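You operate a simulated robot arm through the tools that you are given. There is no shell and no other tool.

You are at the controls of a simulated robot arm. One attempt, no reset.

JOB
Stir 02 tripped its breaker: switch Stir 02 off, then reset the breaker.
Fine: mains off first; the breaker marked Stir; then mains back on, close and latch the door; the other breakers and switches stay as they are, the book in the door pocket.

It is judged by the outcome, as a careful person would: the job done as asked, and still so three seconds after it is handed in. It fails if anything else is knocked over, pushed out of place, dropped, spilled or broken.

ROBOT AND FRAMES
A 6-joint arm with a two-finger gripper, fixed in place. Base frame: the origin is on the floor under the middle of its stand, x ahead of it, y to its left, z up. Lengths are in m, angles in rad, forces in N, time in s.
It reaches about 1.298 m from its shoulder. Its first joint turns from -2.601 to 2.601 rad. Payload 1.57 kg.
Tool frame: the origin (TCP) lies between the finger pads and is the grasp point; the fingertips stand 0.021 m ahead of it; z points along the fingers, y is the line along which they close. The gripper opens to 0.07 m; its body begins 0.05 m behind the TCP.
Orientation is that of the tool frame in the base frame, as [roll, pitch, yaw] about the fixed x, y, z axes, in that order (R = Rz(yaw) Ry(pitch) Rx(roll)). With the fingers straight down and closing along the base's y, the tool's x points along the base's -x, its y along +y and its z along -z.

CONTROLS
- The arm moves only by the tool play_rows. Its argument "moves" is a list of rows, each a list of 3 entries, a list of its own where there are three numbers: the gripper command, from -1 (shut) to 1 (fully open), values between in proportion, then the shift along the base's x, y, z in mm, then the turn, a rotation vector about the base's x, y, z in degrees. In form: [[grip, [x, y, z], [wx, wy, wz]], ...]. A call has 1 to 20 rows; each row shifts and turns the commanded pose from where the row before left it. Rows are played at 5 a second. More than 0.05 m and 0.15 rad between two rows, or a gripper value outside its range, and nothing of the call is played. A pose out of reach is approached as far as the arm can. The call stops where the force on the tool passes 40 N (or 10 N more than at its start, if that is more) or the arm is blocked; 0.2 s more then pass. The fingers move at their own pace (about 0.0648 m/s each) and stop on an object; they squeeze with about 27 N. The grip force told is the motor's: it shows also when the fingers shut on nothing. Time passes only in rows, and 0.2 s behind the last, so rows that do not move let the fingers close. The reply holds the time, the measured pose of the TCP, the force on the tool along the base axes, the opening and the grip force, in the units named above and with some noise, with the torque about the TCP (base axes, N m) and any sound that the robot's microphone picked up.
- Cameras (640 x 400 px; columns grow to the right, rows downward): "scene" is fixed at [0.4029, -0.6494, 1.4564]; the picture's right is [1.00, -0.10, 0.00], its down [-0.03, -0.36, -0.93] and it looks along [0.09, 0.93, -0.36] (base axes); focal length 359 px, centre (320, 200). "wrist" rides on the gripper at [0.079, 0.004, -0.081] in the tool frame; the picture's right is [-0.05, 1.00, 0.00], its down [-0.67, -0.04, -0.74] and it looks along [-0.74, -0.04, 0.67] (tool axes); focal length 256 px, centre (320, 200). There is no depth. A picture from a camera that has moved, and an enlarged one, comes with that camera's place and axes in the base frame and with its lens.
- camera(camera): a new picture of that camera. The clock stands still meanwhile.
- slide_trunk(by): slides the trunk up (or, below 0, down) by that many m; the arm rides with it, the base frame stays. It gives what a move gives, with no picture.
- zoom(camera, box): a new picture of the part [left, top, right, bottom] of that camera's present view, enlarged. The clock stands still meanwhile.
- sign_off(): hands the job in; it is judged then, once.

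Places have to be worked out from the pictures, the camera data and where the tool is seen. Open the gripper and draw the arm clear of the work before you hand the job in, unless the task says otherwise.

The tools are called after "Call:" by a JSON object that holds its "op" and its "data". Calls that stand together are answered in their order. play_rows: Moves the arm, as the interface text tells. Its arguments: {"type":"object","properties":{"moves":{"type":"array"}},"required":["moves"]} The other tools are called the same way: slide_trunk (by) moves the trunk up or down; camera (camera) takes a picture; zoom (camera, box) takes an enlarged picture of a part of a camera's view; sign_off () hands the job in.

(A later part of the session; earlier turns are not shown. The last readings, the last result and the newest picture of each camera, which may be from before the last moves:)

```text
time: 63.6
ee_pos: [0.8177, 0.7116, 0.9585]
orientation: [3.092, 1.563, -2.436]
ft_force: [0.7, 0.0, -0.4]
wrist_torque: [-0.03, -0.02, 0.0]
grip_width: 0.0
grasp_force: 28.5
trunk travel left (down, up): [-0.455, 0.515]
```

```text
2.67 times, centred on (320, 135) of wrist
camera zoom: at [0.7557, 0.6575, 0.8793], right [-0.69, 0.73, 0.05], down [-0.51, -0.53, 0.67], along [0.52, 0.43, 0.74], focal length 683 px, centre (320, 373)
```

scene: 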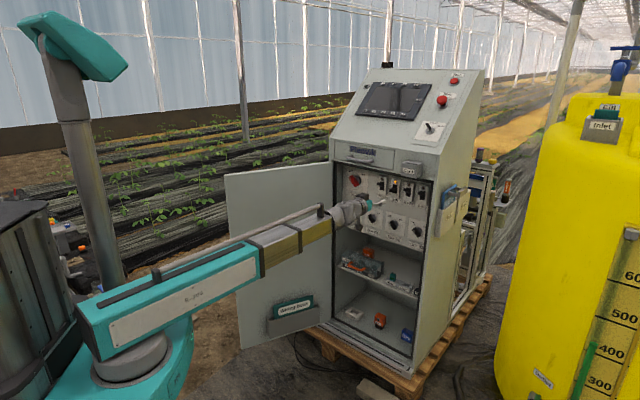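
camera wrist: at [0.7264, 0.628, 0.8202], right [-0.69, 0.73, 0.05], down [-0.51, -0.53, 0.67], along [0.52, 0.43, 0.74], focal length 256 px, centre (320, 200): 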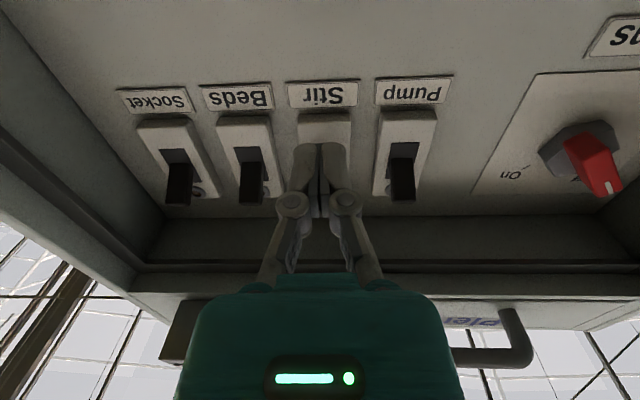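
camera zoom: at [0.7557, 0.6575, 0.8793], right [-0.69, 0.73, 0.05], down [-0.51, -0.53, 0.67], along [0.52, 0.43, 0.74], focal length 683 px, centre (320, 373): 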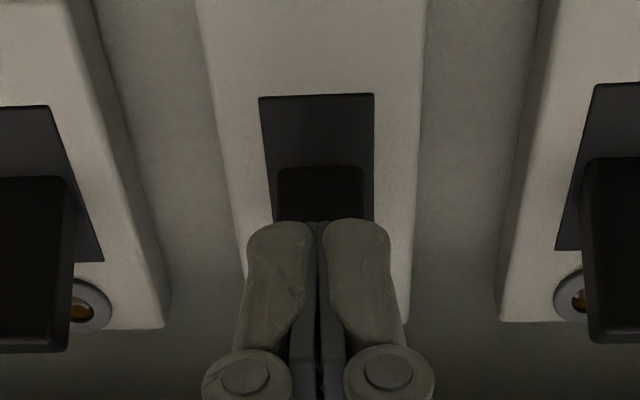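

The Stir lever now matches its neighbours (up), and the lamp is out. I lower slightly, back out and check it stays.

Call:
{"op": "slide_trunk", "data": {"by": -0.012}}

Call:
{"op": "play_rows", "data": {"moves": [[-1, [-14.4, -13.9, 0], [0, 0, 0]], [-1, [-21.6, -20.8, 0], [0, 0, 0]], [-1, [-28, -27, 0], [0, 0, 0]], [-1, [-28, -27, 0], [0, 0, 0]], [-1, [0, 0, 0], [0, 0, 0]]]}}

Call:
{"op": "zoom", "data": {"camera": "scene", "box": [330, 160, 440, 250]}}

Call:
{"op": "camera", "data": {"camera": "wrist"}}

```text
time: 64.2
ee_pos: [0.818, 0.7103, 0.9471]
orientation: [3.092, 1.563, -2.436]
ft_force: [-0.2, 0.4, -0.6]
wrist_torque: [0.0, 0.01, -0.03]
grip_width: 0.0
grasp_force: 28.3
trunk travel left (down, up): [-0.443, 0.527]
```

```text
time: 65.4
ee_pos: [0.725, 0.6215, 0.9487]
orientation: [3.12, 1.565, -2.406]
ft_force: [-0.2, 0.2, 0.8]
wrist_torque: [0.02, 0.01, 0.01]
grip_width: 0.0002
grasp_force: 28.7
trunk travel left (down, up): [-0.443, 0.527]
```

```text
4.44 times, centred on (385, 205) of scene
camera zoom: at [0.4029, -0.6494, 1.4564], right [1.0, -0.1, 0.0], down [-0.03, -0.36, -0.93], along [0.09, 0.93, -0.36], focal length 1597 px, centre (31, 178)
```

zoom: 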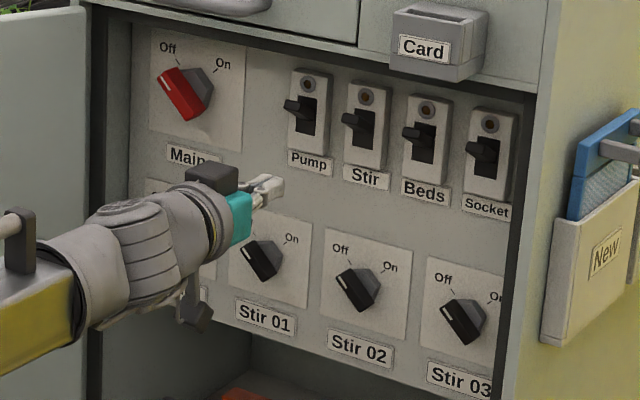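

```text
taken
camera wrist: at [0.6621, 0.5682, 0.8676], right [-0.69, 0.73, 0.05], down [-0.52, -0.54, 0.67], along [0.52, 0.43, 0.74], focal length 256 px, centre (320, 200)
```

wrist: 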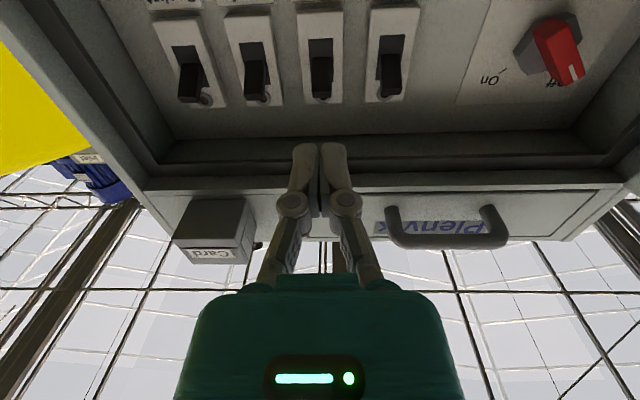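

All four breakers are up and the lamp is out. Now Mains back on: I open the gripper, slide back left in front of the Mains knob with the roll at −47° to match the Off handle.

Call:
{"op": "play_rows", "data": {"moves": [[1, [-20.7, 26.3, 0], [-5.6, -5.42, 0]], [1, [-20.7, 26.3, 0], [-5.6, -5.42, 0]], [1, [-20.7, 26.3, 0], [-5.6, -5.42, 0]], [1, [-20.7, 26.3, 0], [-5.6, -5.42, 0]], [1, [-20.7, 26.3, 0], [-5.6, -5.42, 0]], [1, [-20.7, 26.3, 0], [-5.6, -5.42, 0]], [1, [0, 0, 0], [0, 0, 0]]]}}

Call:
{"op": "slide_trunk", "data": {"by": 0.007}}

Call:
{"op": "camera", "data": {"camera": "wrist"}}

```text
time: 67.0
ee_pos: [0.6085, 0.7723, 0.9488]
orientation: [-1.56, 0.806, -0.802]
ft_force: [0.1, -0.2, -0.1]
wrist_torque: [0.01, 0.0, 0.0]
grip_width: 0.07
grasp_force: 0.0
out of reach, approached as far as the arm can: row 1, 6
trunk travel left (down, up): [-0.443, 0.527]
```

```text
time: 67.6
ee_pos: [0.6087, 0.771, 0.9558]
orientation: [-1.56, 0.808, -0.802]
ft_force: [-0.3, 0.0, 0.2]
wrist_torque: [0.01, 0.01, -0.03]
grip_width: 0.0697
grasp_force: 0.1
trunk travel left (down, up): [-0.45, 0.52]
```

```text
taken
camera wrist: at [0.586, 0.6774, 0.8948], right [-0.52, 0.55, -0.65], down [-0.84, -0.2, 0.5], along [0.15, 0.81, 0.57], focal length 256 px, centre (320, 200)
```

wrist: 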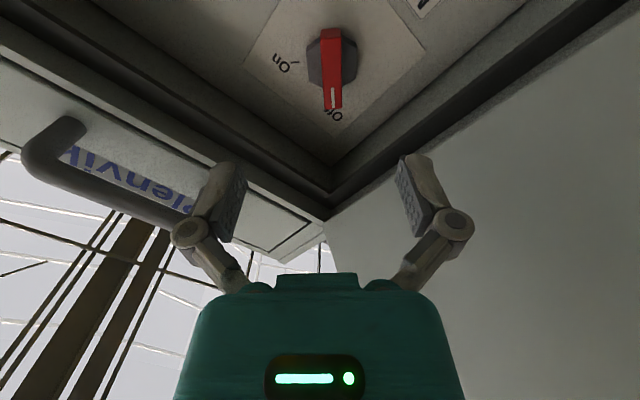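

Roll is −44°. I correct the 11 mm lateral offset and advance toward the knob.

Call:
{"op": "play_rows", "data": {"moves": [[1, [-8, 8.3, 0], [-1.6, -1.55, 0]], [1, [17, 16.4, 0], [0, 0, 0]], [1, [17, 16.4, 0], [0, 0, 0]], [1, [17, 16.4, 0], [0, 0, 0]], [1, [14, 13.5, 0], [0, 0, 0]], [1, [0, 0, 0], [0, 0, 0]]]}}

Call:
{"op": "camera", "data": {"camera": "wrist"}}

```text
time: 69.0
ee_pos: [0.6686, 0.8394, 0.9561]
orientation: [-1.561, 0.771, -0.803]
ft_force: [0.1, 0.2, 0.7]
wrist_torque: [0.02, 0.01, 0.0]
grip_width: 0.0702
grasp_force: 0.1
trunk travel left (down, up): [-0.45, 0.52]
```

```text
taken
camera wrist: at [0.6468, 0.7454, 0.8968], right [-0.5, 0.53, -0.68], down [-0.86, -0.19, 0.48], along [0.13, 0.82, 0.55], focal length 256 px, centre (320, 200)
```

wrist: 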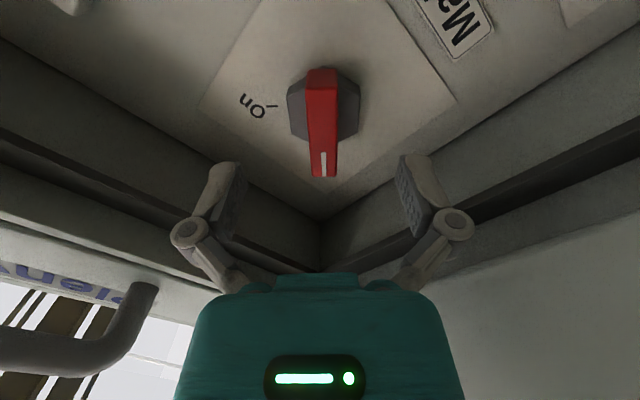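

The bar is centred between the fingers. I advance the last 29 mm and close.

Call:
{"op": "play_rows", "data": {"moves": [[1, [7.1, 6.8, 0], [0, 0, 0]], [1, [7.1, 6.8, 0], [0, 0, 0]], [1, [7, 6.8, 0], [0, 0, 0]], [1, [0, 0, 0], [0, 0, 0]], [-1, [0, 0, 0], [0, 0, 0]], [-1, [0, 0, 0], [0, 0, 0]], [-1, [0, 0, 0], [0, 0, 0]], [-1, [0, 0, 0], [0, 0, 0]], [-1, [0, 0, 0], [0, 0, 0]]]}}

Call:
{"op": "camera", "data": {"camera": "wrist"}}

```text
time: 71.0
ee_pos: [0.6871, 0.8621, 0.9557]
orientation: [-1.56, 0.77, -0.803]
ft_force: [-8.3, -2.1, -7.6]
wrist_torque: [0.28, 0.3, 0.38]
grip_width: 0.0156
grasp_force: 32.0
trunk travel left (down, up): [-0.45, 0.52]
```

```text
taken
camera wrist: at [0.6661, 0.7666, 0.8964], right [-0.5, 0.53, -0.68], down [-0.85, -0.19, 0.48], along [0.13, 0.82, 0.55], focal length 256 px, centre (320, 200)
```

wrist: 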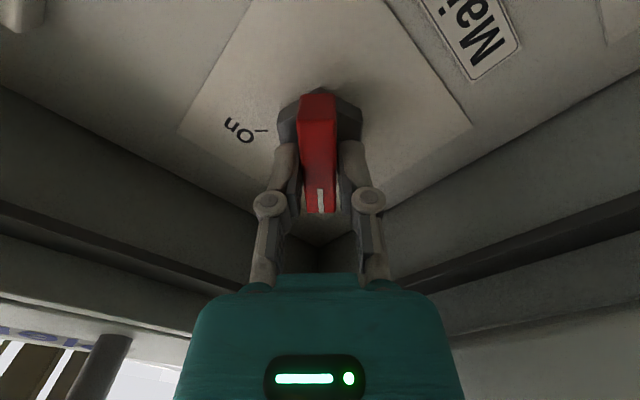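

Gripped on the Mains handle. I rotate clockwise toward On in steps.

Call:
{"op": "play_rows", "data": {"moves": [[-1, [0, 0, 0], [5.4, 5.2, 0]], [-1, [0, 0, 0], [5.4, 5.2, 0]], [-1, [0, 0, 0], [5.4, 5.2, 0]], [-1, [0, 0, 0], [5.4, 5.2, 0]], [-1, [0, 0, 0], [5.4, 5.2, 0]], [-1, [0, 0, 0], [0, 0, 0]]]}}

Call:
{"op": "play_rows", "data": {"moves": [[-1, [0, 0, 0], [5.4, 5.2, 0]], [-1, [0, 0, 0], [5.4, 5.2, 0]], [-1, [0, 0, 0], [5.4, 5.2, 0]], [-1, [0, 0, 0], [0, 0, 0]]]}}

```text
time: 72.4
ee_pos: [0.6881, 0.8619, 0.9558]
orientation: [-1.537, 1.427, -0.78]
ft_force: [1.3, -6.4, 2.8]
wrist_torque: [-0.34, 0.35, 0.13]
grip_width: 0.0158
grasp_force: 31.7
trunk travel left (down, up): [-0.45, 0.52]
```

```text
time: 73.4
ee_pos: [0.6892, 0.8607, 0.9559]
orientation: [1.566, 1.322, 2.32]
ft_force: [8.6, -4.2, 13.3]
wrist_torque: [0.33, -0.33, 0.17]
grip_width: 0.0157
grasp_force: 32.1
trunk travel left (down, up): [-0.45, 0.52]
```

Now at +14°, forces modest. Two more steps to about +29°, then I check the clearance to the door.

Call:
{"op": "play_rows", "data": {"moves": [[-1, [0, 0, 0], [5.4, 5.2, 0]], [-1, [0, 0, 0], [5.4, 5.2, 0]], [-1, [0, 0, 0], [0, 0, 0]]]}}

Call:
{"op": "camera", "data": {"camera": "wrist"}}

Call:
{"op": "zoom", "data": {"camera": "scene", "box": [320, 150, 400, 206]}}

```text
time: 74.2
ee_pos: [0.6889, 0.8614, 0.956]
orientation: [1.571, 1.061, 2.326]
ft_force: [11.1, -2.0, 15.1]
wrist_torque: [0.14, -0.17, 0.12]
grip_width: 0.0158
grasp_force: 31.5
trunk travel left (down, up): [-0.45, 0.52]
```

```text
taken
camera wrist: at [0.6002, 0.8358, 0.8882], right [-0.58, 0.62, 0.53], down [-0.3, -0.77, 0.56], along [0.76, 0.17, 0.63], focal length 256 px, centre (320, 200)
```

wrist: 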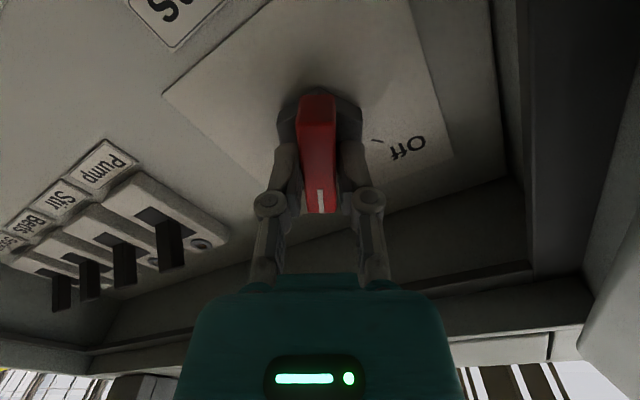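

```text
7.14 times, centred on (360, 178) of scene
camera zoom: at [0.4029, -0.6494, 1.4564], right [1.0, -0.1, 0.0], down [-0.03, -0.36, -0.93], along [0.09, 0.93, -0.36], focal length 2567 px, centre (34, 357)
```

zoom: 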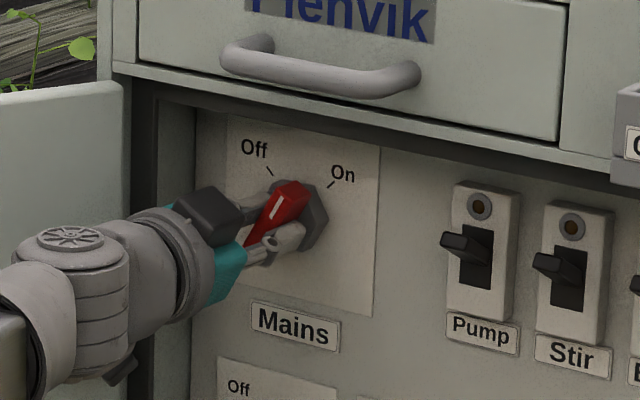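

+29°, with the door visibly clear of the camera housing, and the door already sits wider than before. I continue in 4° steps while watching forces.

Call:
{"op": "play_rows", "data": {"moves": [[-1, [0.5, -0.5, 0], [2.9, 2.8, 0]], [-1, [0, 0, 0], [2.9, 2.8, 0]], [-1, [0, 0, 0], [0, 0, 0]]]}}

```text
time: 75.0
ee_pos: [0.6889, 0.8602, 0.9551]
orientation: [1.576, 0.923, 2.334]
ft_force: [12.3, 7.0, 20.0]
wrist_torque: [0.3, -0.26, -0.05]
grip_width: 0.0157
grasp_force: 31.6
trunk travel left (down, up): [-0.45, 0.52]
```

At +37° with an upward load of 20 N, the tool is slightly low. I raise 2 mm and continue.

Call:
{"op": "slide_trunk", "data": {"by": 0.002}}

Call:
{"op": "play_rows", "data": {"moves": [[-1, [0, 0, 0], [2.9, 2.8, 0]], [-1, [0, 0, 0], [2.9, 2.8, 0]], [-1, [0, 0, 0], [0, 0, 0]]]}}

Call:
{"op": "zoom", "data": {"camera": "scene", "box": [320, 150, 400, 206]}}

Call:
{"op": "camera", "data": {"camera": "wrist"}}

```text
time: 75.5
ee_pos: [0.6889, 0.8613, 0.9543]
orientation: [1.581, 0.921, 2.336]
ft_force: [2.0, -2.6, -5.2]
wrist_torque: [0.33, -0.29, -0.19]
grip_width: 0.0156
grasp_force: 32.1
trunk travel left (down, up): [-0.452, 0.518]
```

```text
time: 76.1
ee_pos: [0.688, 0.8606, 0.9562]
orientation: [1.573, 0.848, 2.343]
ft_force: [4.7, -2.4, -7.0]
wrist_torque: [-1.86, -0.63, 3.7]
grip_width: 0.0156
grasp_force: 31.9
trunk travel left (down, up): [-0.452, 0.518]
stopped in row 3: the force on the tool passed its limit at 45 N (the readings are from after the stop); the commanded pose is now the measured one
```

```text
7.14 times, centred on (360, 178) of scene
camera zoom: at [0.4029, -0.6494, 1.4564], right [1.0, -0.1, 0.0], down [-0.03, -0.36, -0.93], along [0.09, 0.93, -0.36], focal length 2567 px, centre (34, 357)
```

zoom: 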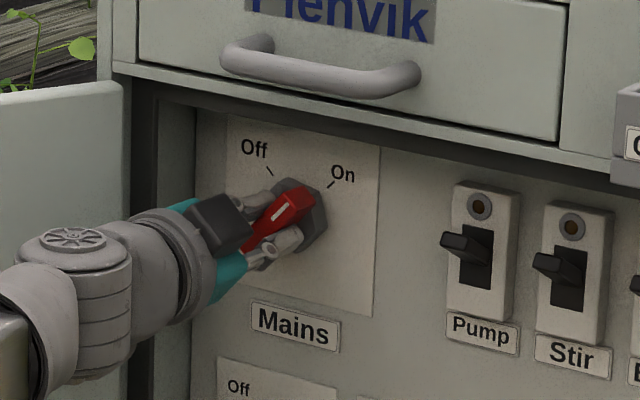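

```text
taken
camera wrist: at [0.5906, 0.8434, 0.8988], right [-0.49, 0.51, 0.7], down [-0.21, -0.85, 0.48], along [0.84, 0.09, 0.53], focal length 256 px, centre (320, 200)
```

wrist: 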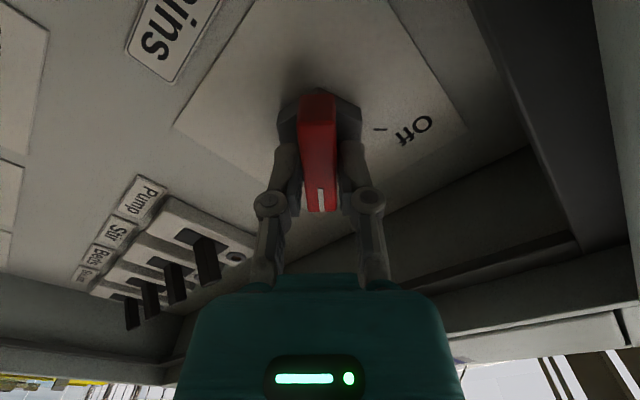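

The camera housing touched at +41°, leaving the handle ~4° short of On. I check the screen for power, then release and finish with a fingertip push.

Call:
{"op": "camera", "data": {"camera": "scene"}}

```text
taken
```

scene: 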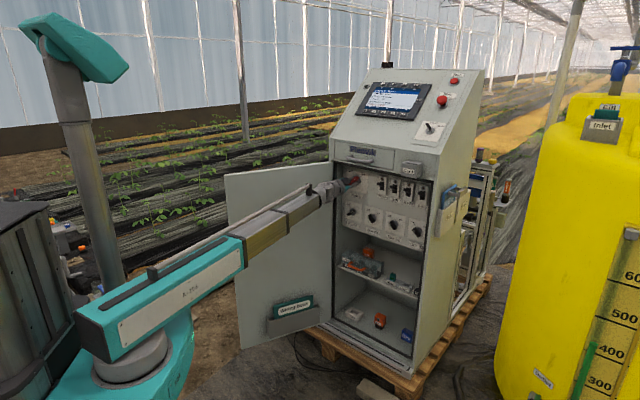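

The screen is back on, so Mains is energised. I release, un-roll a little to clear the door, and back out to inspect the handle.

Call:
{"op": "play_rows", "data": {"moves": [[1, [0, 0, 0], [0, 0, 0]], [1, [0, 0, 0], [0, 0, 0]], [1, [0, 0, 0], [0, 0, 0]], [1, [0, 0, 0], [0, 0, 0]], [1, [-5, -5, 0], [-3, -2.9, 0]], [1, [-14, -13.6, 0], [-3, -2.9, 0]], [1, [-21, -20.4, 0], [0, 0, 0]], [1, [-21, -20.4, 0], [0, 0, 0]], [1, [0, 0, 0], [0, 0, 0]]]}}

Call:
{"op": "zoom", "data": {"camera": "scene", "box": [320, 150, 400, 206]}}

Call:
{"op": "camera", "data": {"camera": "wrist"}}

Call:
{"op": "zoom", "data": {"camera": "scene", "box": [320, 50, 500, 170]}}

```text
time: 78.1
ee_pos: [0.6258, 0.8027, 0.9572]
orientation: [1.572, 0.985, 2.339]
ft_force: [1.0, -0.3, 1.0]
wrist_torque: [-0.03, -0.01, 0.0]
grip_width: 0.0699
grasp_force: 0.1
trunk travel left (down, up): [-0.452, 0.518]
```

```text
7.14 times, centred on (360, 178) of scene
camera zoom: at [0.4029, -0.6494, 1.4564], right [1.0, -0.1, 0.0], down [-0.03, -0.36, -0.93], along [0.09, 0.93, -0.36], focal length 2567 px, centre (34, 357)
```

zoom: 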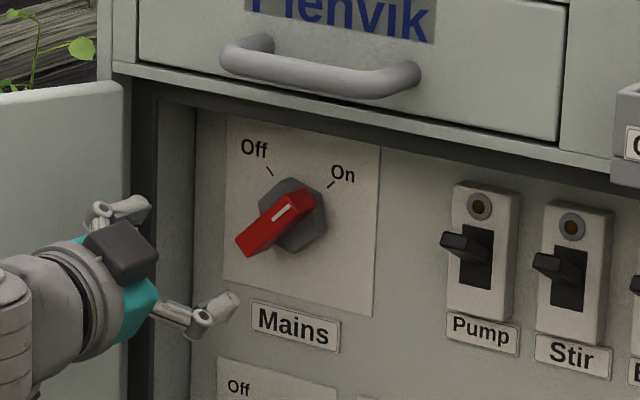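

```text
taken
camera wrist: at [0.5339, 0.7787, 0.8925], right [-0.56, 0.58, 0.6], down [-0.26, -0.8, 0.54], along [0.79, 0.14, 0.6], focal length 256 px, centre (320, 200)
```

wrist: 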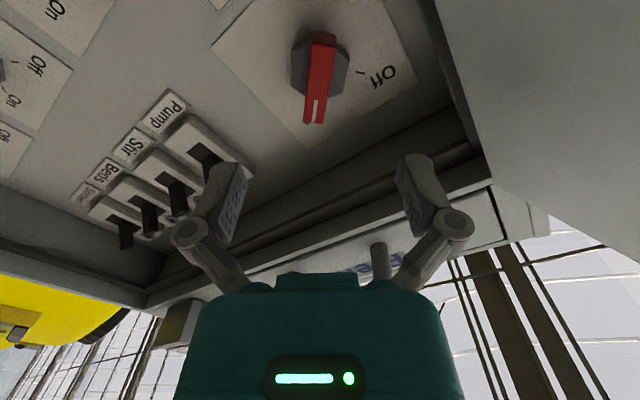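

```text
3.33 times, centred on (410, 110) of scene
camera zoom: at [0.4029, -0.6494, 1.4564], right [1.0, -0.1, 0.0], down [-0.03, -0.36, -0.93], along [0.09, 0.93, -0.36], focal length 1198 px, centre (20, 500)
```

zoom: 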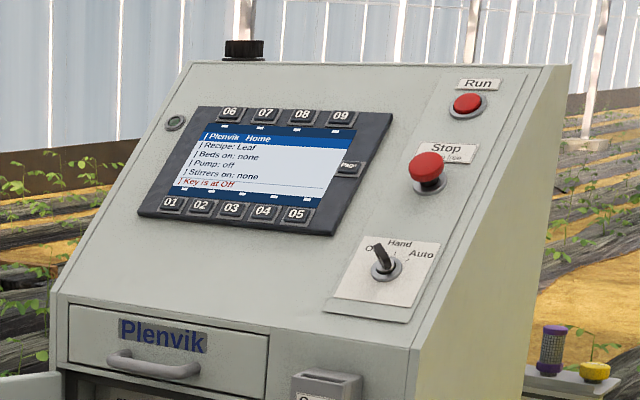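

The screen reads normally again and the handle looks back at On. I compare it with the very first zoomed picture.

Call:
{"op": "zoom", "data": {"camera": "scene", "box": [330, 160, 385, 205]}}

Call:
{"op": "zoom", "data": {"camera": "wrist", "box": [220, 0, 420, 125]}}

```text
8.89 times, centred on (358, 182) of scene
camera zoom: at [0.4029, -0.6494, 1.4564], right [1.0, -0.1, 0.0], down [-0.03, -0.36, -0.93], along [0.09, 0.93, -0.36], focal length 3195 px, centre (-13, 356)
```

zoom: 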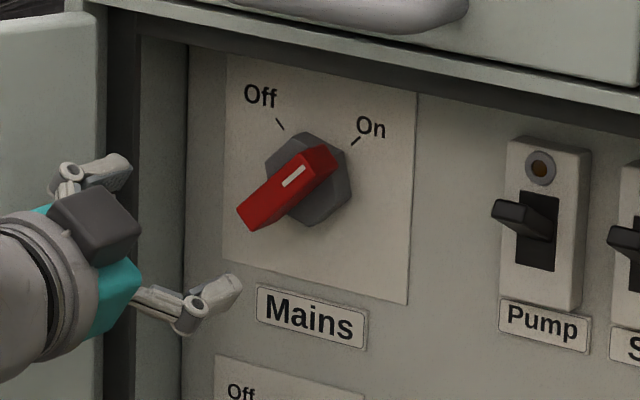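

```text
3.20 times, centred on (320, 62) of wrist
camera zoom: at [0.5339, 0.7787, 0.8925], right [-0.56, 0.58, 0.6], down [-0.26, -0.8, 0.54], along [0.79, 0.14, 0.6], focal length 819 px, centre (320, 640)
```

zoom: 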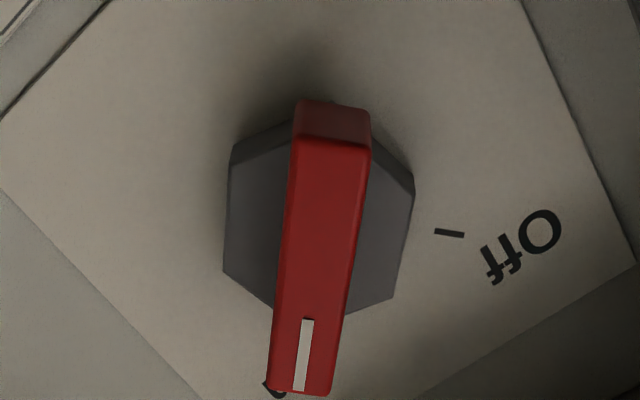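

The Mains handle is exactly as in the first picture (On). Now the door: I close the fingers, back away from the cabinet and raise the trunk so I can reach over the door's top edge.

Call:
{"op": "play_rows", "data": {"moves": [[-1, [-25, -24, 0], [-4.5, -4.3, 0]], [-1, [-25, -24, 0], [-4.5, -4.3, 0]], [-1, [-20, -24, 0], [-4.5, -4.3, 0]], [-1, [0, 0, 0], [-4.5, -4.3, 0]], [-1, [0, 0, 0], [-4.5, -4.3, 0]], [-1, [0, 0, 0], [0, 0, 0]]]}}

Call:
{"op": "slide_trunk", "data": {"by": 0.33}}

Call:
{"op": "camera", "data": {"camera": "scene"}}

```text
time: 79.5
ee_pos: [0.5567, 0.729, 0.9559]
orientation: [1.652, 1.53, 2.418]
ft_force: [0.8, 0.6, 0.6]
wrist_torque: [0.02, 0.0, 0.0]
grip_width: 0.0001
grasp_force: 26.8
trunk travel left (down, up): [-0.452, 0.518]
```

```text
time: 82.8
ee_pos: [0.5576, 0.7286, 1.2864]
orientation: [1.65, 1.53, 2.414]
ft_force: [-0.1, 0.4, 0.8]
wrist_torque: [0.01, 0.0, -0.03]
grip_width: 0.0
grasp_force: 26.9
trunk travel left (down, up): [-0.782, 0.188]
```

```text
taken
```

scene: 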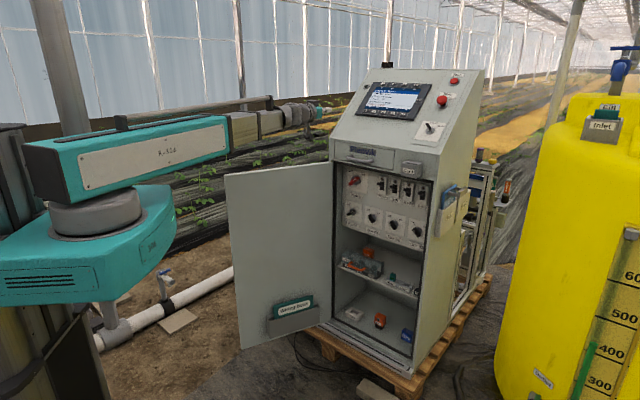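

Panel, book and breakers look fine. I pitch the tool to point straight down, keeping the wrist high above the door.

Call:
{"op": "play_rows", "data": {"moves": [[-1, [-1.4, -1.3, -26.8], [-5.68, 5.88, 0]], [-1, [-4.1, -4.0, -26.2], [-5.68, 5.88, 0]], [-1, [-6.8, -6.5, -25.1], [-5.68, 5.88, 0]], [-1, [-9.3, -9.0, -23.5], [-5.68, 5.88, 0]], [-1, [-11.6, -11.2, -21.5], [-5.68, 5.88, 0]], [-1, [-13.7, -13.2, -19], [-5.68, 5.88, 0]], [-1, [-15.5, -14.9, -16.1], [-5.68, 5.88, 0]], [-1, [-16.9, -16.3, -12.9], [-5.68, 5.88, 0]], [-1, [-18.1, -17.4, -9.4], [-5.68, 5.88, 0]], [-1, [-18.8, -18.2, -5.7], [-5.68, 5.88, 0]], [-1, [-19.3, -18.6, -1.9], [-5.68, 5.88, 0]], [-1, [0, 0, 0], [0, 0, 0]]]}}

Call:
{"op": "camera", "data": {"camera": "wrist"}}

```text
time: 85.4
ee_pos: [0.3638, 0.6281, 1.1082]
orientation: [-2.885, 0.12, -2.4]
ft_force: [0.3, -0.7, -0.3]
wrist_torque: [0.02, 0.01, -0.01]
grip_width: 0.0
grasp_force: 27.0
out of reach, approached as far as the arm can: row 6, 7, 8, 9, 10, 11
trunk travel left (down, up): [-0.782, 0.188]
```

```text
taken
camera wrist: at [0.2817, 0.5867, 1.175], right [-0.59, 0.77, -0.24], down [0.32, 0.5, 0.8], along [0.74, 0.4, -0.54], focal length 256 px, centre (320, 200)
```

wrist: 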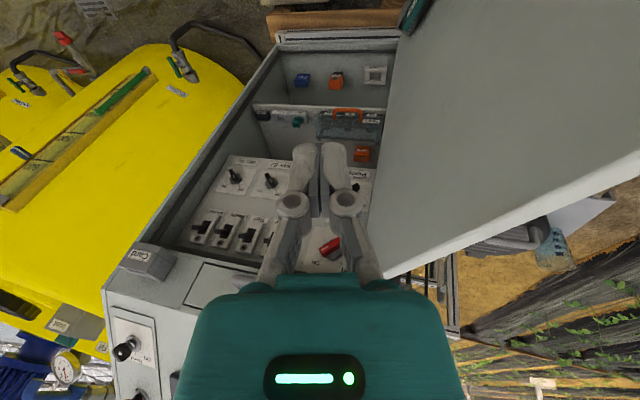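

The tool ended 16° off vertical. I correct that, and zoom on the object visible beyond the door edge.

Call:
{"op": "zoom", "data": {"camera": "wrist", "box": [420, 140, 640, 290]}}

Call:
{"op": "play_rows", "data": {"moves": [[-1, [0, 0, 0], [2.1, 5, 0]], [-1, [0, 0, 0], [2.1, 5, 0]], [-1, [0, 0, 0], [2.1, 5, 0]], [-1, [0, 0, 0], [0, 0, 0]]]}}

```text
2.67 times, centred on (530, 215) of wrist
camera zoom: at [0.2817, 0.5867, 1.175], right [-0.59, 0.77, -0.24], down [0.32, 0.5, 0.8], along [0.74, 0.4, -0.54], focal length 683 px, centre (-240, 160)
```

zoom: 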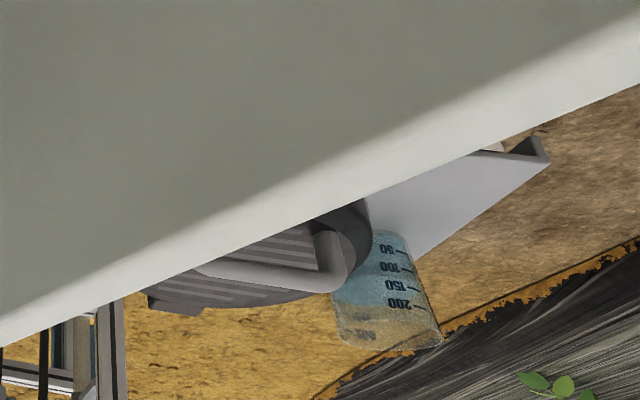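

```text
time: 86.4
ee_pos: [0.3641, 0.6284, 1.1084]
orientation: [-2.886, 0.122, -2.4]
ft_force: [0.4, -0.1, -0.1]
wrist_torque: [0.0, 0.02, -0.01]
grip_width: 0.0
grasp_force: 26.8
out of reach, approached as far as the arm can: row 1, 2, 3
trunk travel left (down, up): [-0.782, 0.188]
```

Behind the door there's a beaker and other items, so that side needs care. The wrist also refuses to straighten, so I look at its configuration and the area behind the door.

Call:
{"op": "zoom", "data": {"camera": "scene", "box": [180, 60, 340, 160]}}

Call:
{"op": "camera", "data": {"camera": "wrist"}}

```text
4.00 times, centred on (260, 110) of scene
camera zoom: at [0.4029, -0.6494, 1.4564], right [1.0, -0.1, 0.0], down [-0.03, -0.36, -0.93], along [0.09, 0.93, -0.36], focal length 1438 px, centre (560, 560)
```

zoom: 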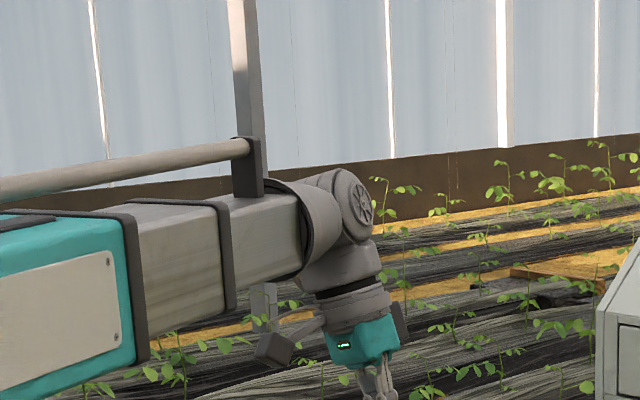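

```text
taken
camera wrist: at [0.282, 0.5868, 1.1749], right [-0.59, 0.77, -0.24], down [0.32, 0.5, 0.8], along [0.74, 0.4, -0.54], focal length 256 px, centre (320, 200)
```

wrist: 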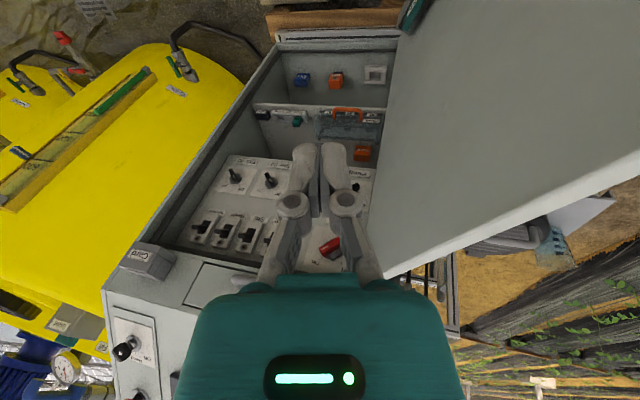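

I can see the wrist is in its flipped branch (forearm roll at its limit). I undo it by raising the tool back to horizontal on the right of the radial line, then sweeping through the radial direction before pitching down.

Call:
{"op": "play_rows", "data": {"moves": [[-1, [15.9, 18.4, 3.9], [5.627, -5.05, 0.8355]], [-1, [15.2, 18.1, 7.0], [5.627, -5.05, 0.8355]], [-1, [14.2, 17.4, 10.1], [5.627, -5.05, 0.8355]], [-1, [12.9, 16.5, 12.9], [5.627, -5.05, 0.8355]], [-1, [11.4, 15.3, 15.6], [5.627, -5.05, 0.8355]], [-1, [9.7, 13.8, 17.9], [5.627, -5.05, 0.8355]], [-1, [7.8, 12.1, 19.9], [5.627, -5.05, 0.8355]], [-1, [5.8, 10.1, 21.7], [5.627, -5.05, 0.8355]], [-1, [3.8, 8.0, 23.0], [5.627, -5.05, 0.8355]], [-1, [1.6, 5.7, 23.9], [5.627, -5.05, 0.8355]], [-1, [-0.6, 3.4, 24.4], [5.627, -5.05, 0.8355]], [-1, [0, 0, 0], [0, 0, 0]]]}}

```text
time: 89.0
ee_pos: [0.4622, 0.7675, 1.2876]
orientation: [-0.155, 1.567, 0.529]
ft_force: [-1.0, 0.0, 0.2]
wrist_torque: [0.0, -0.03, 0.04]
grip_width: 0.0
grasp_force: 26.8
trunk travel left (down, up): [-0.782, 0.188]
```

Horizontal at heading 39° as planned. Now the yaw sweep through the radial direction to heading 89°.

Call:
{"op": "play_rows", "data": {"moves": [[-1, [-18.7, 19.8, 0], [0, 0, 8.3]], [-1, [-21.3, 16.9, 0], [0, 0, 8.3]], [-1, [-23.6, 13.6, 0], [0, 0, 8.3]], [-1, [-25.3, 10.1, 0], [0, 0, 8.3]], [-1, [-26.5, 6.3, 0], [0, 0, 8.3]], [-1, [-27.1, 2.4, 0], [0, 0, 8.3]], [-1, [0, 0, 0], [0, 0, 0]]]}}

Call:
{"op": "camera", "data": {"camera": "wrist"}}

Call:
{"op": "zoom", "data": {"camera": "scene", "box": [180, 60, 340, 160]}}

```text
time: 90.6
ee_pos: [0.3197, 0.8365, 1.2883]
orientation: [-0.364, 1.567, 1.192]
ft_force: [-0.4, 1.0, 0.5]
wrist_torque: [0.01, 0.02, 0.01]
grip_width: 0.0
grasp_force: 26.9
trunk travel left (down, up): [-0.782, 0.188]
```

```text
taken
camera wrist: at [0.3133, 0.7552, 1.2073], right [-1.0, 0.02, 0.05], down [0.02, -0.75, 0.66], along [0.05, 0.66, 0.75], focal length 256 px, centre (320, 200)
```

wrist: 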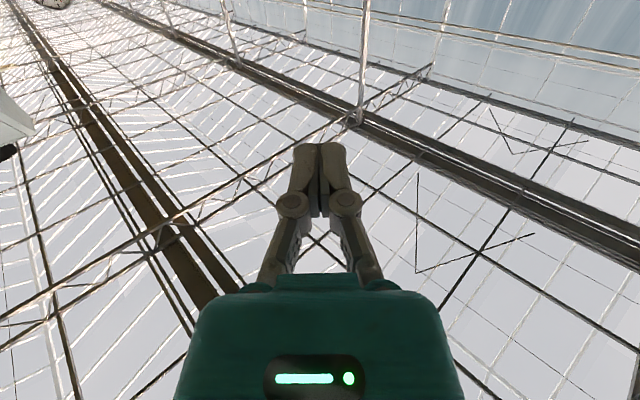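

```text
4.00 times, centred on (260, 110) of scene
camera zoom: at [0.4029, -0.6494, 1.4564], right [1.0, -0.1, 0.0], down [-0.03, -0.36, -0.93], along [0.09, 0.93, -0.36], focal length 1438 px, centre (560, 560)
```

zoom: 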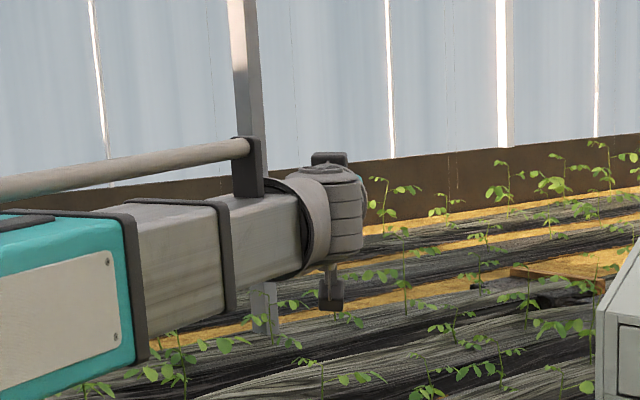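

The sweep went through cleanly. I now pitch the tool down again (heading 89°), which should also give a view behind the door.

Call:
{"op": "play_rows", "data": {"moves": [[-1, [0, -1.9, -26.8], [-8.18, 0.11, 0]], [-1, [0, -5.7, -26.2], [-8.18, 0.11, 0]], [-1, [0, -9.4, -25.1], [-8.18, 0.11, 0]], [-1, [0, -12.9, -23.5], [-8.18, 0.11, 0]], [-1, [0, -16.1, -21.5], [-8.18, 0.11, 0]], [-1, [0, -19, -19], [-8.18, 0.11, 0]], [-1, [0, -21.5, -16.1], [-8.18, 0.11, 0]], [-1, [0, -23.5, -12.9], [-8.18, 0.11, 0]], [-1, [0, -25.1, -9.4], [-8.18, 0.11, 0]], [-1, [0, -26.2, -5.7], [-8.18, 0.11, 0]], [-1, [0, -26.8, -1.9], [-8.18, 0.11, 0]], [-1, [0, 0, 0], [0, 0, 0]]]}}

Call:
{"op": "camera", "data": {"camera": "wrist"}}

```text
time: 93.2
ee_pos: [0.3182, 0.6475, 1.0999]
orientation: [-3.138, -0.002, -1.583]
ft_force: [0.7, -0.1, -0.1]
wrist_torque: [0.02, 0.01, 0.01]
grip_width: 0.0
grasp_force: 26.8
trunk travel left (down, up): [-0.782, 0.188]
```

```text
taken
camera wrist: at [0.3131, 0.5678, 1.1815], right [-1.0, 0.07, -0.01], down [0.04, 0.67, 0.74], along [0.05, 0.74, -0.67], focal length 256 px, centre (320, 200)
```

wrist: 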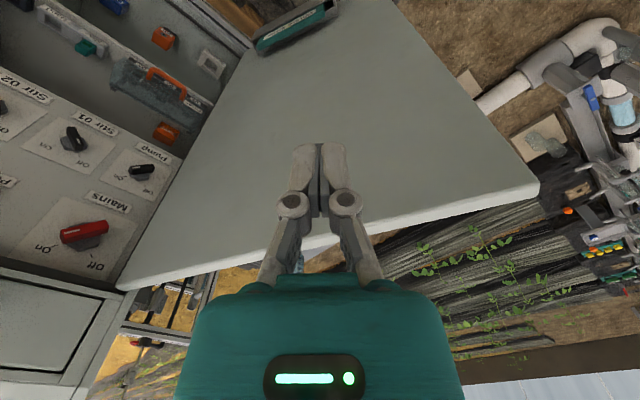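

The tool now points straight down, and the view shows the door's top edge running from the hinge (0.61, 0.89) to the free corner (~0.155, 0.715) at z≈1.04, with clear space just behind its free half. I cross above the edge to the outer side and check.

Call:
{"op": "play_rows", "data": {"moves": [[-1, [-21.6, 31.5, 0], [0, 0, 0]], [-1, [-21.6, 31.5, 0], [0, 0, 0]], [-1, [-21.6, 31.5, 0], [0, 0, 0]], [-1, [-21.6, 31.5, 0], [0, 0, 0]], [-1, [-21.6, 31.5, 0], [0, 0, 0]], [-1, [0, 0, 0], [0, 0, 0]]]}}

Call:
{"op": "camera", "data": {"camera": "wrist"}}

Call:
{"op": "camera", "data": {"camera": "scene"}}

```text
time: 94.6
ee_pos: [0.2112, 0.8061, 1.1013]
orientation: [-3.136, 0.0, -1.584]
ft_force: [0.1, 0.3, 0.7]
wrist_torque: [0.01, 0.04, 0.0]
grip_width: 0.0001
grasp_force: 27.3
trunk travel left (down, up): [-0.782, 0.188]
```

```text
taken
camera wrist: at [0.2051, 0.7261, 1.1813], right [-1.0, 0.07, 0.0], down [0.04, 0.67, 0.75], along [0.05, 0.74, -0.67], focal length 256 px, centre (320, 200)
```

wrist: 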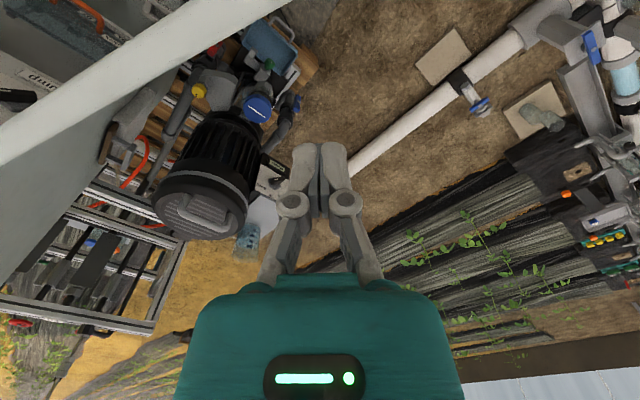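

```text
taken
```

scene: 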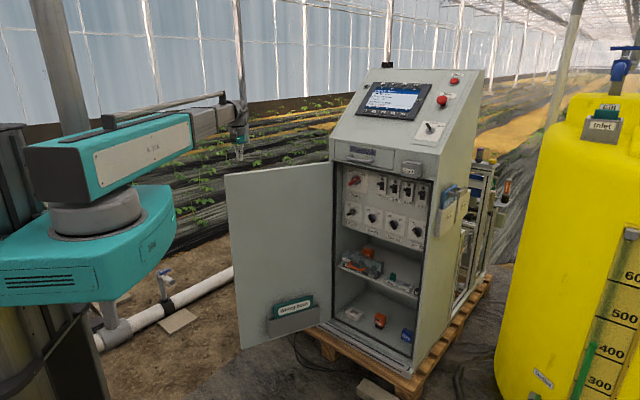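

Now I can see the door's outer side and the skid behind it. I zoom in to find the door's latch.

Call:
{"op": "zoom", "data": {"camera": "wrist", "box": [0, 20, 240, 220]}}

Call:
{"op": "zoom", "data": {"camera": "scene", "box": [330, 150, 480, 380]}}

```text
2.00 times, centred on (120, 120) of wrist
camera zoom: at [0.2051, 0.7261, 1.1813], right [-1.0, 0.07, 0.0], down [0.04, 0.67, 0.75], along [0.05, 0.74, -0.67], focal length 512 px, centre (720, 360)
```

zoom: 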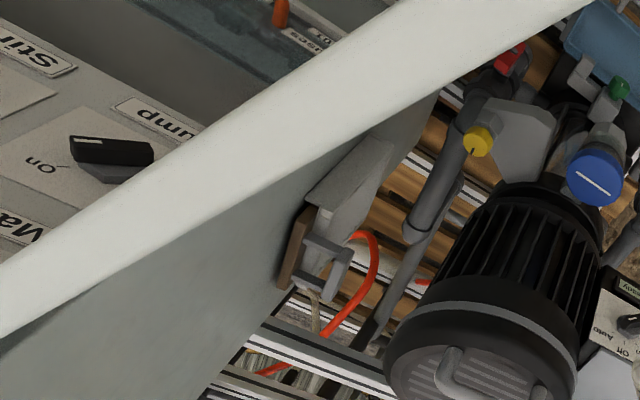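

```text
1.74 times, centred on (405, 265) of scene
camera zoom: at [0.4029, -0.6494, 1.4564], right [1.0, -0.1, 0.0], down [-0.03, -0.36, -0.93], along [0.09, 0.93, -0.36], focal length 625 px, centre (172, 87)
```

zoom: 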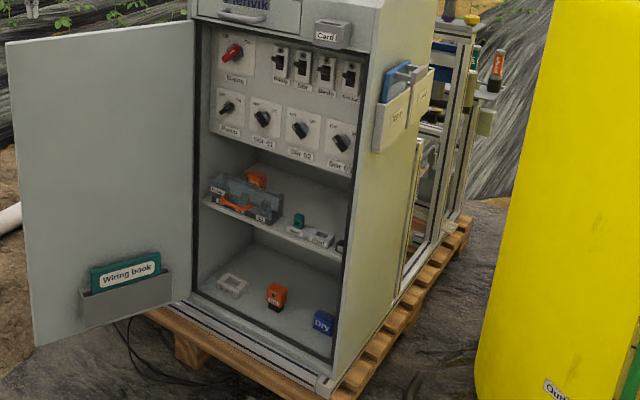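

The grey box is on the cabinet's side wall; the door's outer face isn't visible yet. I lower the fingers behind the door near its free edge.

Call:
{"op": "slide_trunk", "data": {"by": -0.088}}

Call:
{"op": "camera", "data": {"camera": "scene"}}

Call:
{"op": "camera", "data": {"camera": "wrist"}}

```text
time: 95.8
ee_pos: [0.2109, 0.8051, 1.013]
orientation: [-3.137, 0.0, -1.583]
ft_force: [0.5, 0.1, -0.2]
wrist_torque: [0.0, 0.01, 0.03]
grip_width: 0.0001
grasp_force: 27.3
trunk travel left (down, up): [-0.694, 0.276]
```

```text
taken
```

scene: 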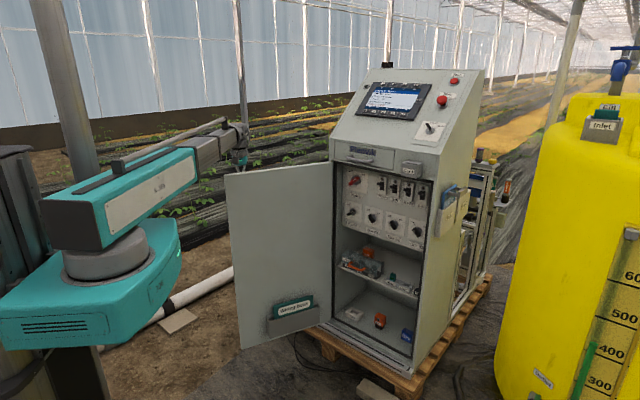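

```text
taken
camera wrist: at [0.2054, 0.7259, 1.0934], right [-1.0, 0.07, 0.0], down [0.04, 0.67, 0.75], along [0.05, 0.74, -0.67], focal length 256 px, centre (320, 200)
```

wrist: 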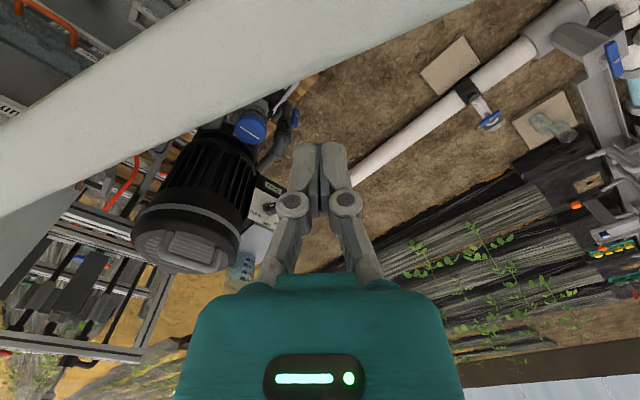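

The closed fingers hang behind the door's outer face, about 7 cm off it. I pull the door gently along its swing arc around the hinge at (0.606, 0.886), starting with a short section.

Call:
{"op": "play_rows", "data": {"moves": [[-1, [7.3, -18.6, 0], [0, 0, 0]], [-1, [7.3, -18.6, 0], [0, 0, 0]], [-1, [9.2, -26.2, 0], [0, 0, 0]], [-1, [11, -25.6, 0], [0, 0, 0]], [-1, [12.7, -24.7, 0], [0, 0, 0]], [-1, [14.5, -23.8, 0], [0, 0, 0]]]}}

Call:
{"op": "camera", "data": {"camera": "scene"}}

Call:
{"op": "camera", "data": {"camera": "wrist"}}

```text
time: 97.2
ee_pos: [0.2736, 0.6676, 1.0125]
orientation: [-3.136, 0.0, -1.584]
ft_force: [-0.4, -0.7, 0.6]
wrist_torque: [0.01, 0.01, 0.02]
grip_width: 0.0
grasp_force: 26.9
trunk travel left (down, up): [-0.694, 0.276]
```

```text
taken
```

scene: 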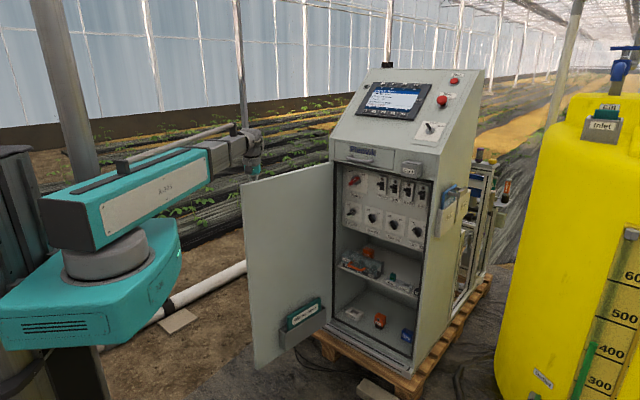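

```text
taken
camera wrist: at [0.2668, 0.5875, 1.0934], right [-1.0, 0.07, 0.0], down [0.04, 0.67, 0.75], along [0.05, 0.74, -0.67], focal length 256 px, centre (320, 200)
```

wrist: 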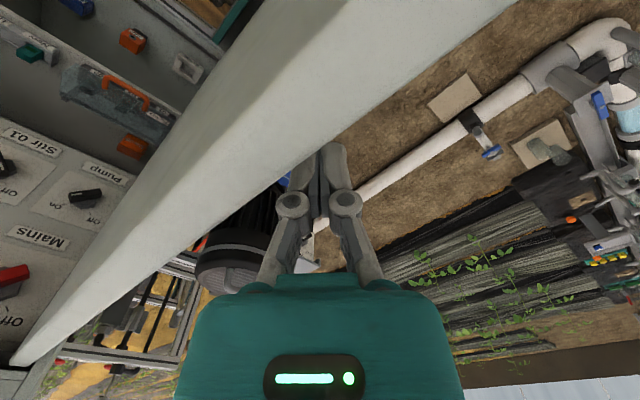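

The door follows the fingers and the book stays in its pocket. I continue along the arc.

Call:
{"op": "play_rows", "data": {"moves": [[-1, [16, -22.7, 0], [0, 0, 0]], [-1, [17.6, -21.6, 0], [0, 0, 0]], [-1, [19, -20.2, 0], [0, 0, 0]], [-1, [20.4, -18.9, 0], [0, 0, 0]], [-1, [21.7, -17.4, 0], [0, 0, 0]], [-1, [22.9, -15.8, 0], [0, 0, 0]]]}}

Call:
{"op": "camera", "data": {"camera": "scene"}}

Call:
{"op": "camera", "data": {"camera": "wrist"}}

```text
time: 98.6
ee_pos: [0.3903, 0.5509, 1.0133]
orientation: [-3.136, 0.001, -1.583]
ft_force: [-0.8, -0.8, 0.8]
wrist_torque: [0.02, -0.03, -0.01]
grip_width: 0.0
grasp_force: 26.9
trunk travel left (down, up): [-0.694, 0.276]
```

```text
taken
```

scene: 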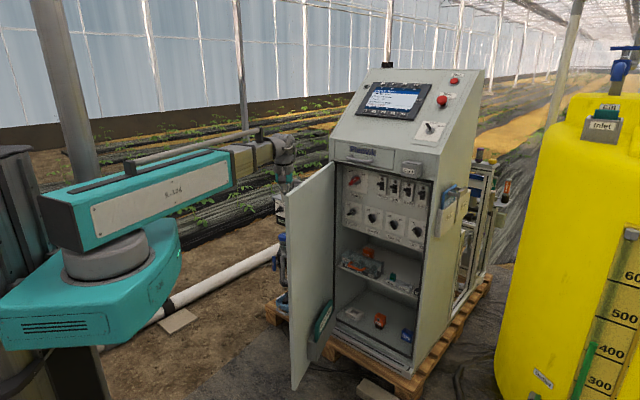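

```text
taken
camera wrist: at [0.3844, 0.4707, 1.0933], right [-1.0, 0.06, 0.0], down [0.04, 0.67, 0.75], along [0.05, 0.74, -0.67], focal length 256 px, centre (320, 200)
```

wrist: 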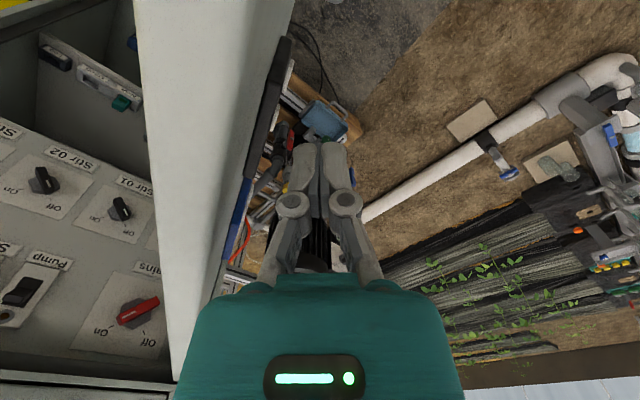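

Door is at about 70° open and following well. I continue the arc.

Call:
{"op": "play_rows", "data": {"moves": [[-1, [23.9, -14.3, 0], [0, 0, 0]], [-1, [24.8, -12.5, 0], [0, 0, 0]], [-1, [25.7, -10.7, 0], [0, 0, 0]], [-1, [26.3, -8.9, 0], [0, 0, 0]], [-1, [26.8, -7.1, 0], [0, 0, 0]], [-1, [27.4, -5.2, 0], [0, 0, 0]]]}}

Call:
{"op": "camera", "data": {"camera": "scene"}}

Call:
{"op": "camera", "data": {"camera": "wrist"}}

```text
time: 100.0
ee_pos: [0.5457, 0.4928, 1.0128]
orientation: [-3.135, 0.0, -1.584]
ft_force: [0.0, -0.1, -0.6]
wrist_torque: [0.01, -0.03, 0.0]
grip_width: 0.0
grasp_force: 26.7
trunk travel left (down, up): [-0.694, 0.276]
```

```text
taken
```

scene: 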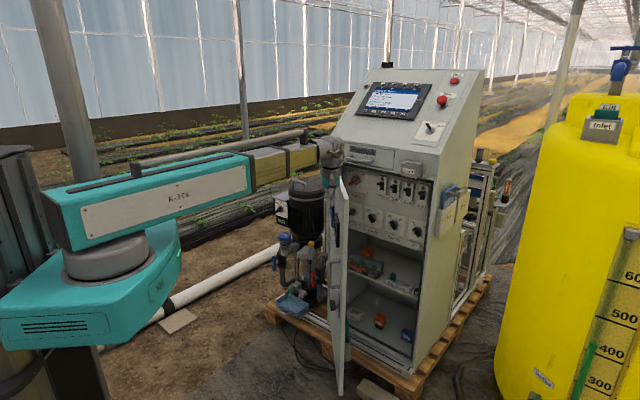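

```text
taken
camera wrist: at [0.5403, 0.4121, 1.0932], right [-1.0, 0.07, 0.0], down [0.04, 0.67, 0.75], along [0.05, 0.74, -0.67], focal length 256 px, centre (320, 200)
```

wrist: 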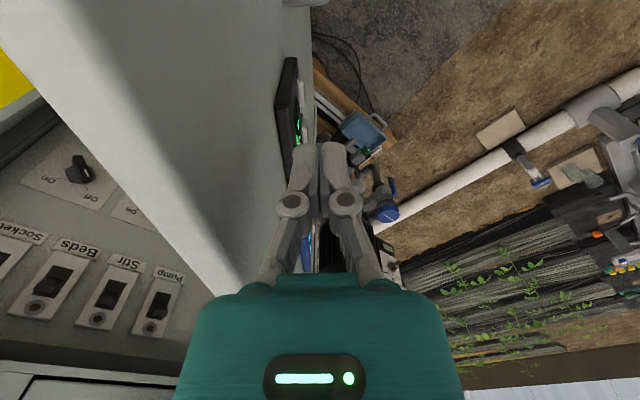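

The outer face is coming into view; I zoom on it to look for the latch.

Call:
{"op": "zoom", "data": {"camera": "scene", "box": [300, 150, 400, 290]}}

Call:
{"op": "zoom", "data": {"camera": "wrist", "box": [180, 0, 400, 200]}}

```text
2.86 times, centred on (350, 220) of scene
camera zoom: at [0.4029, -0.6494, 1.4564], right [1.0, -0.1, 0.0], down [-0.03, -0.36, -0.93], along [0.09, 0.93, -0.36], focal length 1027 px, centre (234, 143)
```

zoom: 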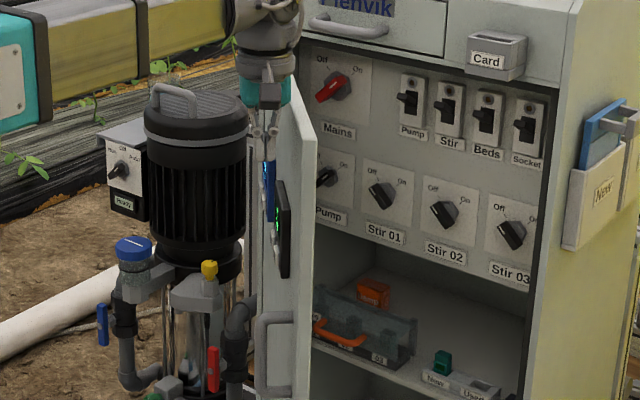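

```text
2.00 times, centred on (290, 100) of wrist
camera zoom: at [0.5403, 0.4121, 1.0932], right [-1.0, 0.07, 0.0], down [0.04, 0.67, 0.75], along [0.05, 0.74, -0.67], focal length 512 px, centre (380, 400)
```

zoom: 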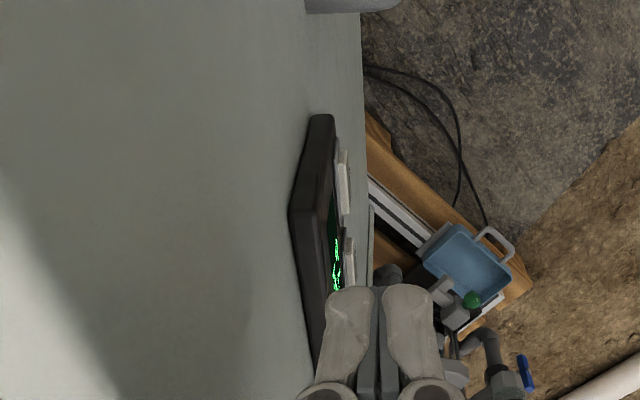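

There's a display and a pull handle on the outer face, below my fingers. I continue the swing to about 285°, where the outer face will show to the scene camera.

Call:
{"op": "play_rows", "data": {"moves": [[-1, [27.6, -3.3, 0], [0, 0, 0]], [-1, [27.8, -1.3, 0], [0, 0, 0]], [-1, [27.8, 0.6, 0], [0, 0, 0]], [-1, [27.6, 2.5, 0], [0, 0, 0]], [-1, [27.5, 4.5, 0], [0, 0, 0]]]}}

Call:
{"op": "camera", "data": {"camera": "scene"}}

Call:
{"op": "zoom", "data": {"camera": "scene", "box": [300, 140, 460, 300]}}

```text
time: 101.2
ee_pos: [0.6857, 0.4959, 1.013]
orientation: [-3.136, -0.001, -1.582]
ft_force: [-0.7, 0.1, 0.5]
wrist_torque: [-0.01, -0.01, -0.03]
grip_width: 0.0
grasp_force: 27.3
trunk travel left (down, up): [-0.694, 0.276]
```

```text
taken
```

scene: 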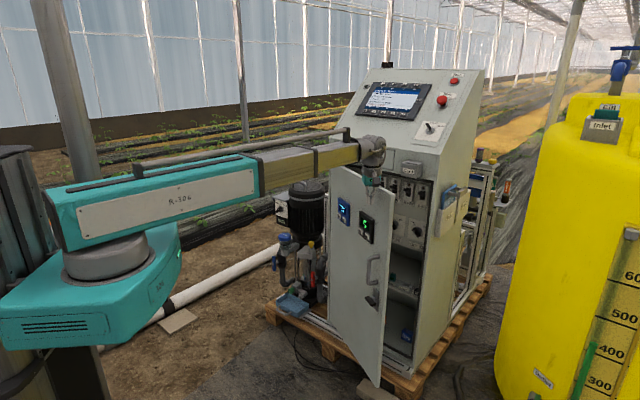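

```text
2.50 times, centred on (380, 220) of scene
camera zoom: at [0.4029, -0.6494, 1.4564], right [1.0, -0.1, 0.0], down [-0.03, -0.36, -0.93], along [0.09, 0.93, -0.36], focal length 898 px, centre (170, 150)
```

zoom: 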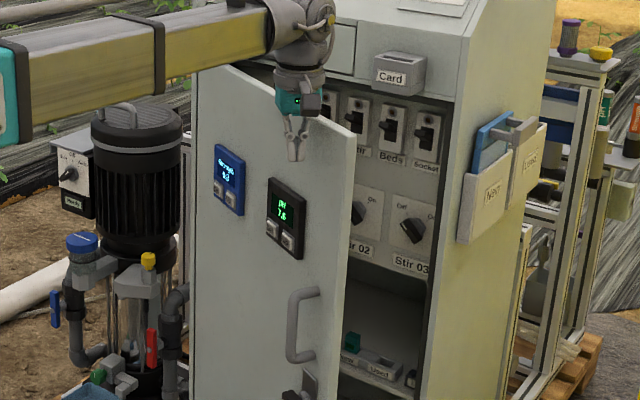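

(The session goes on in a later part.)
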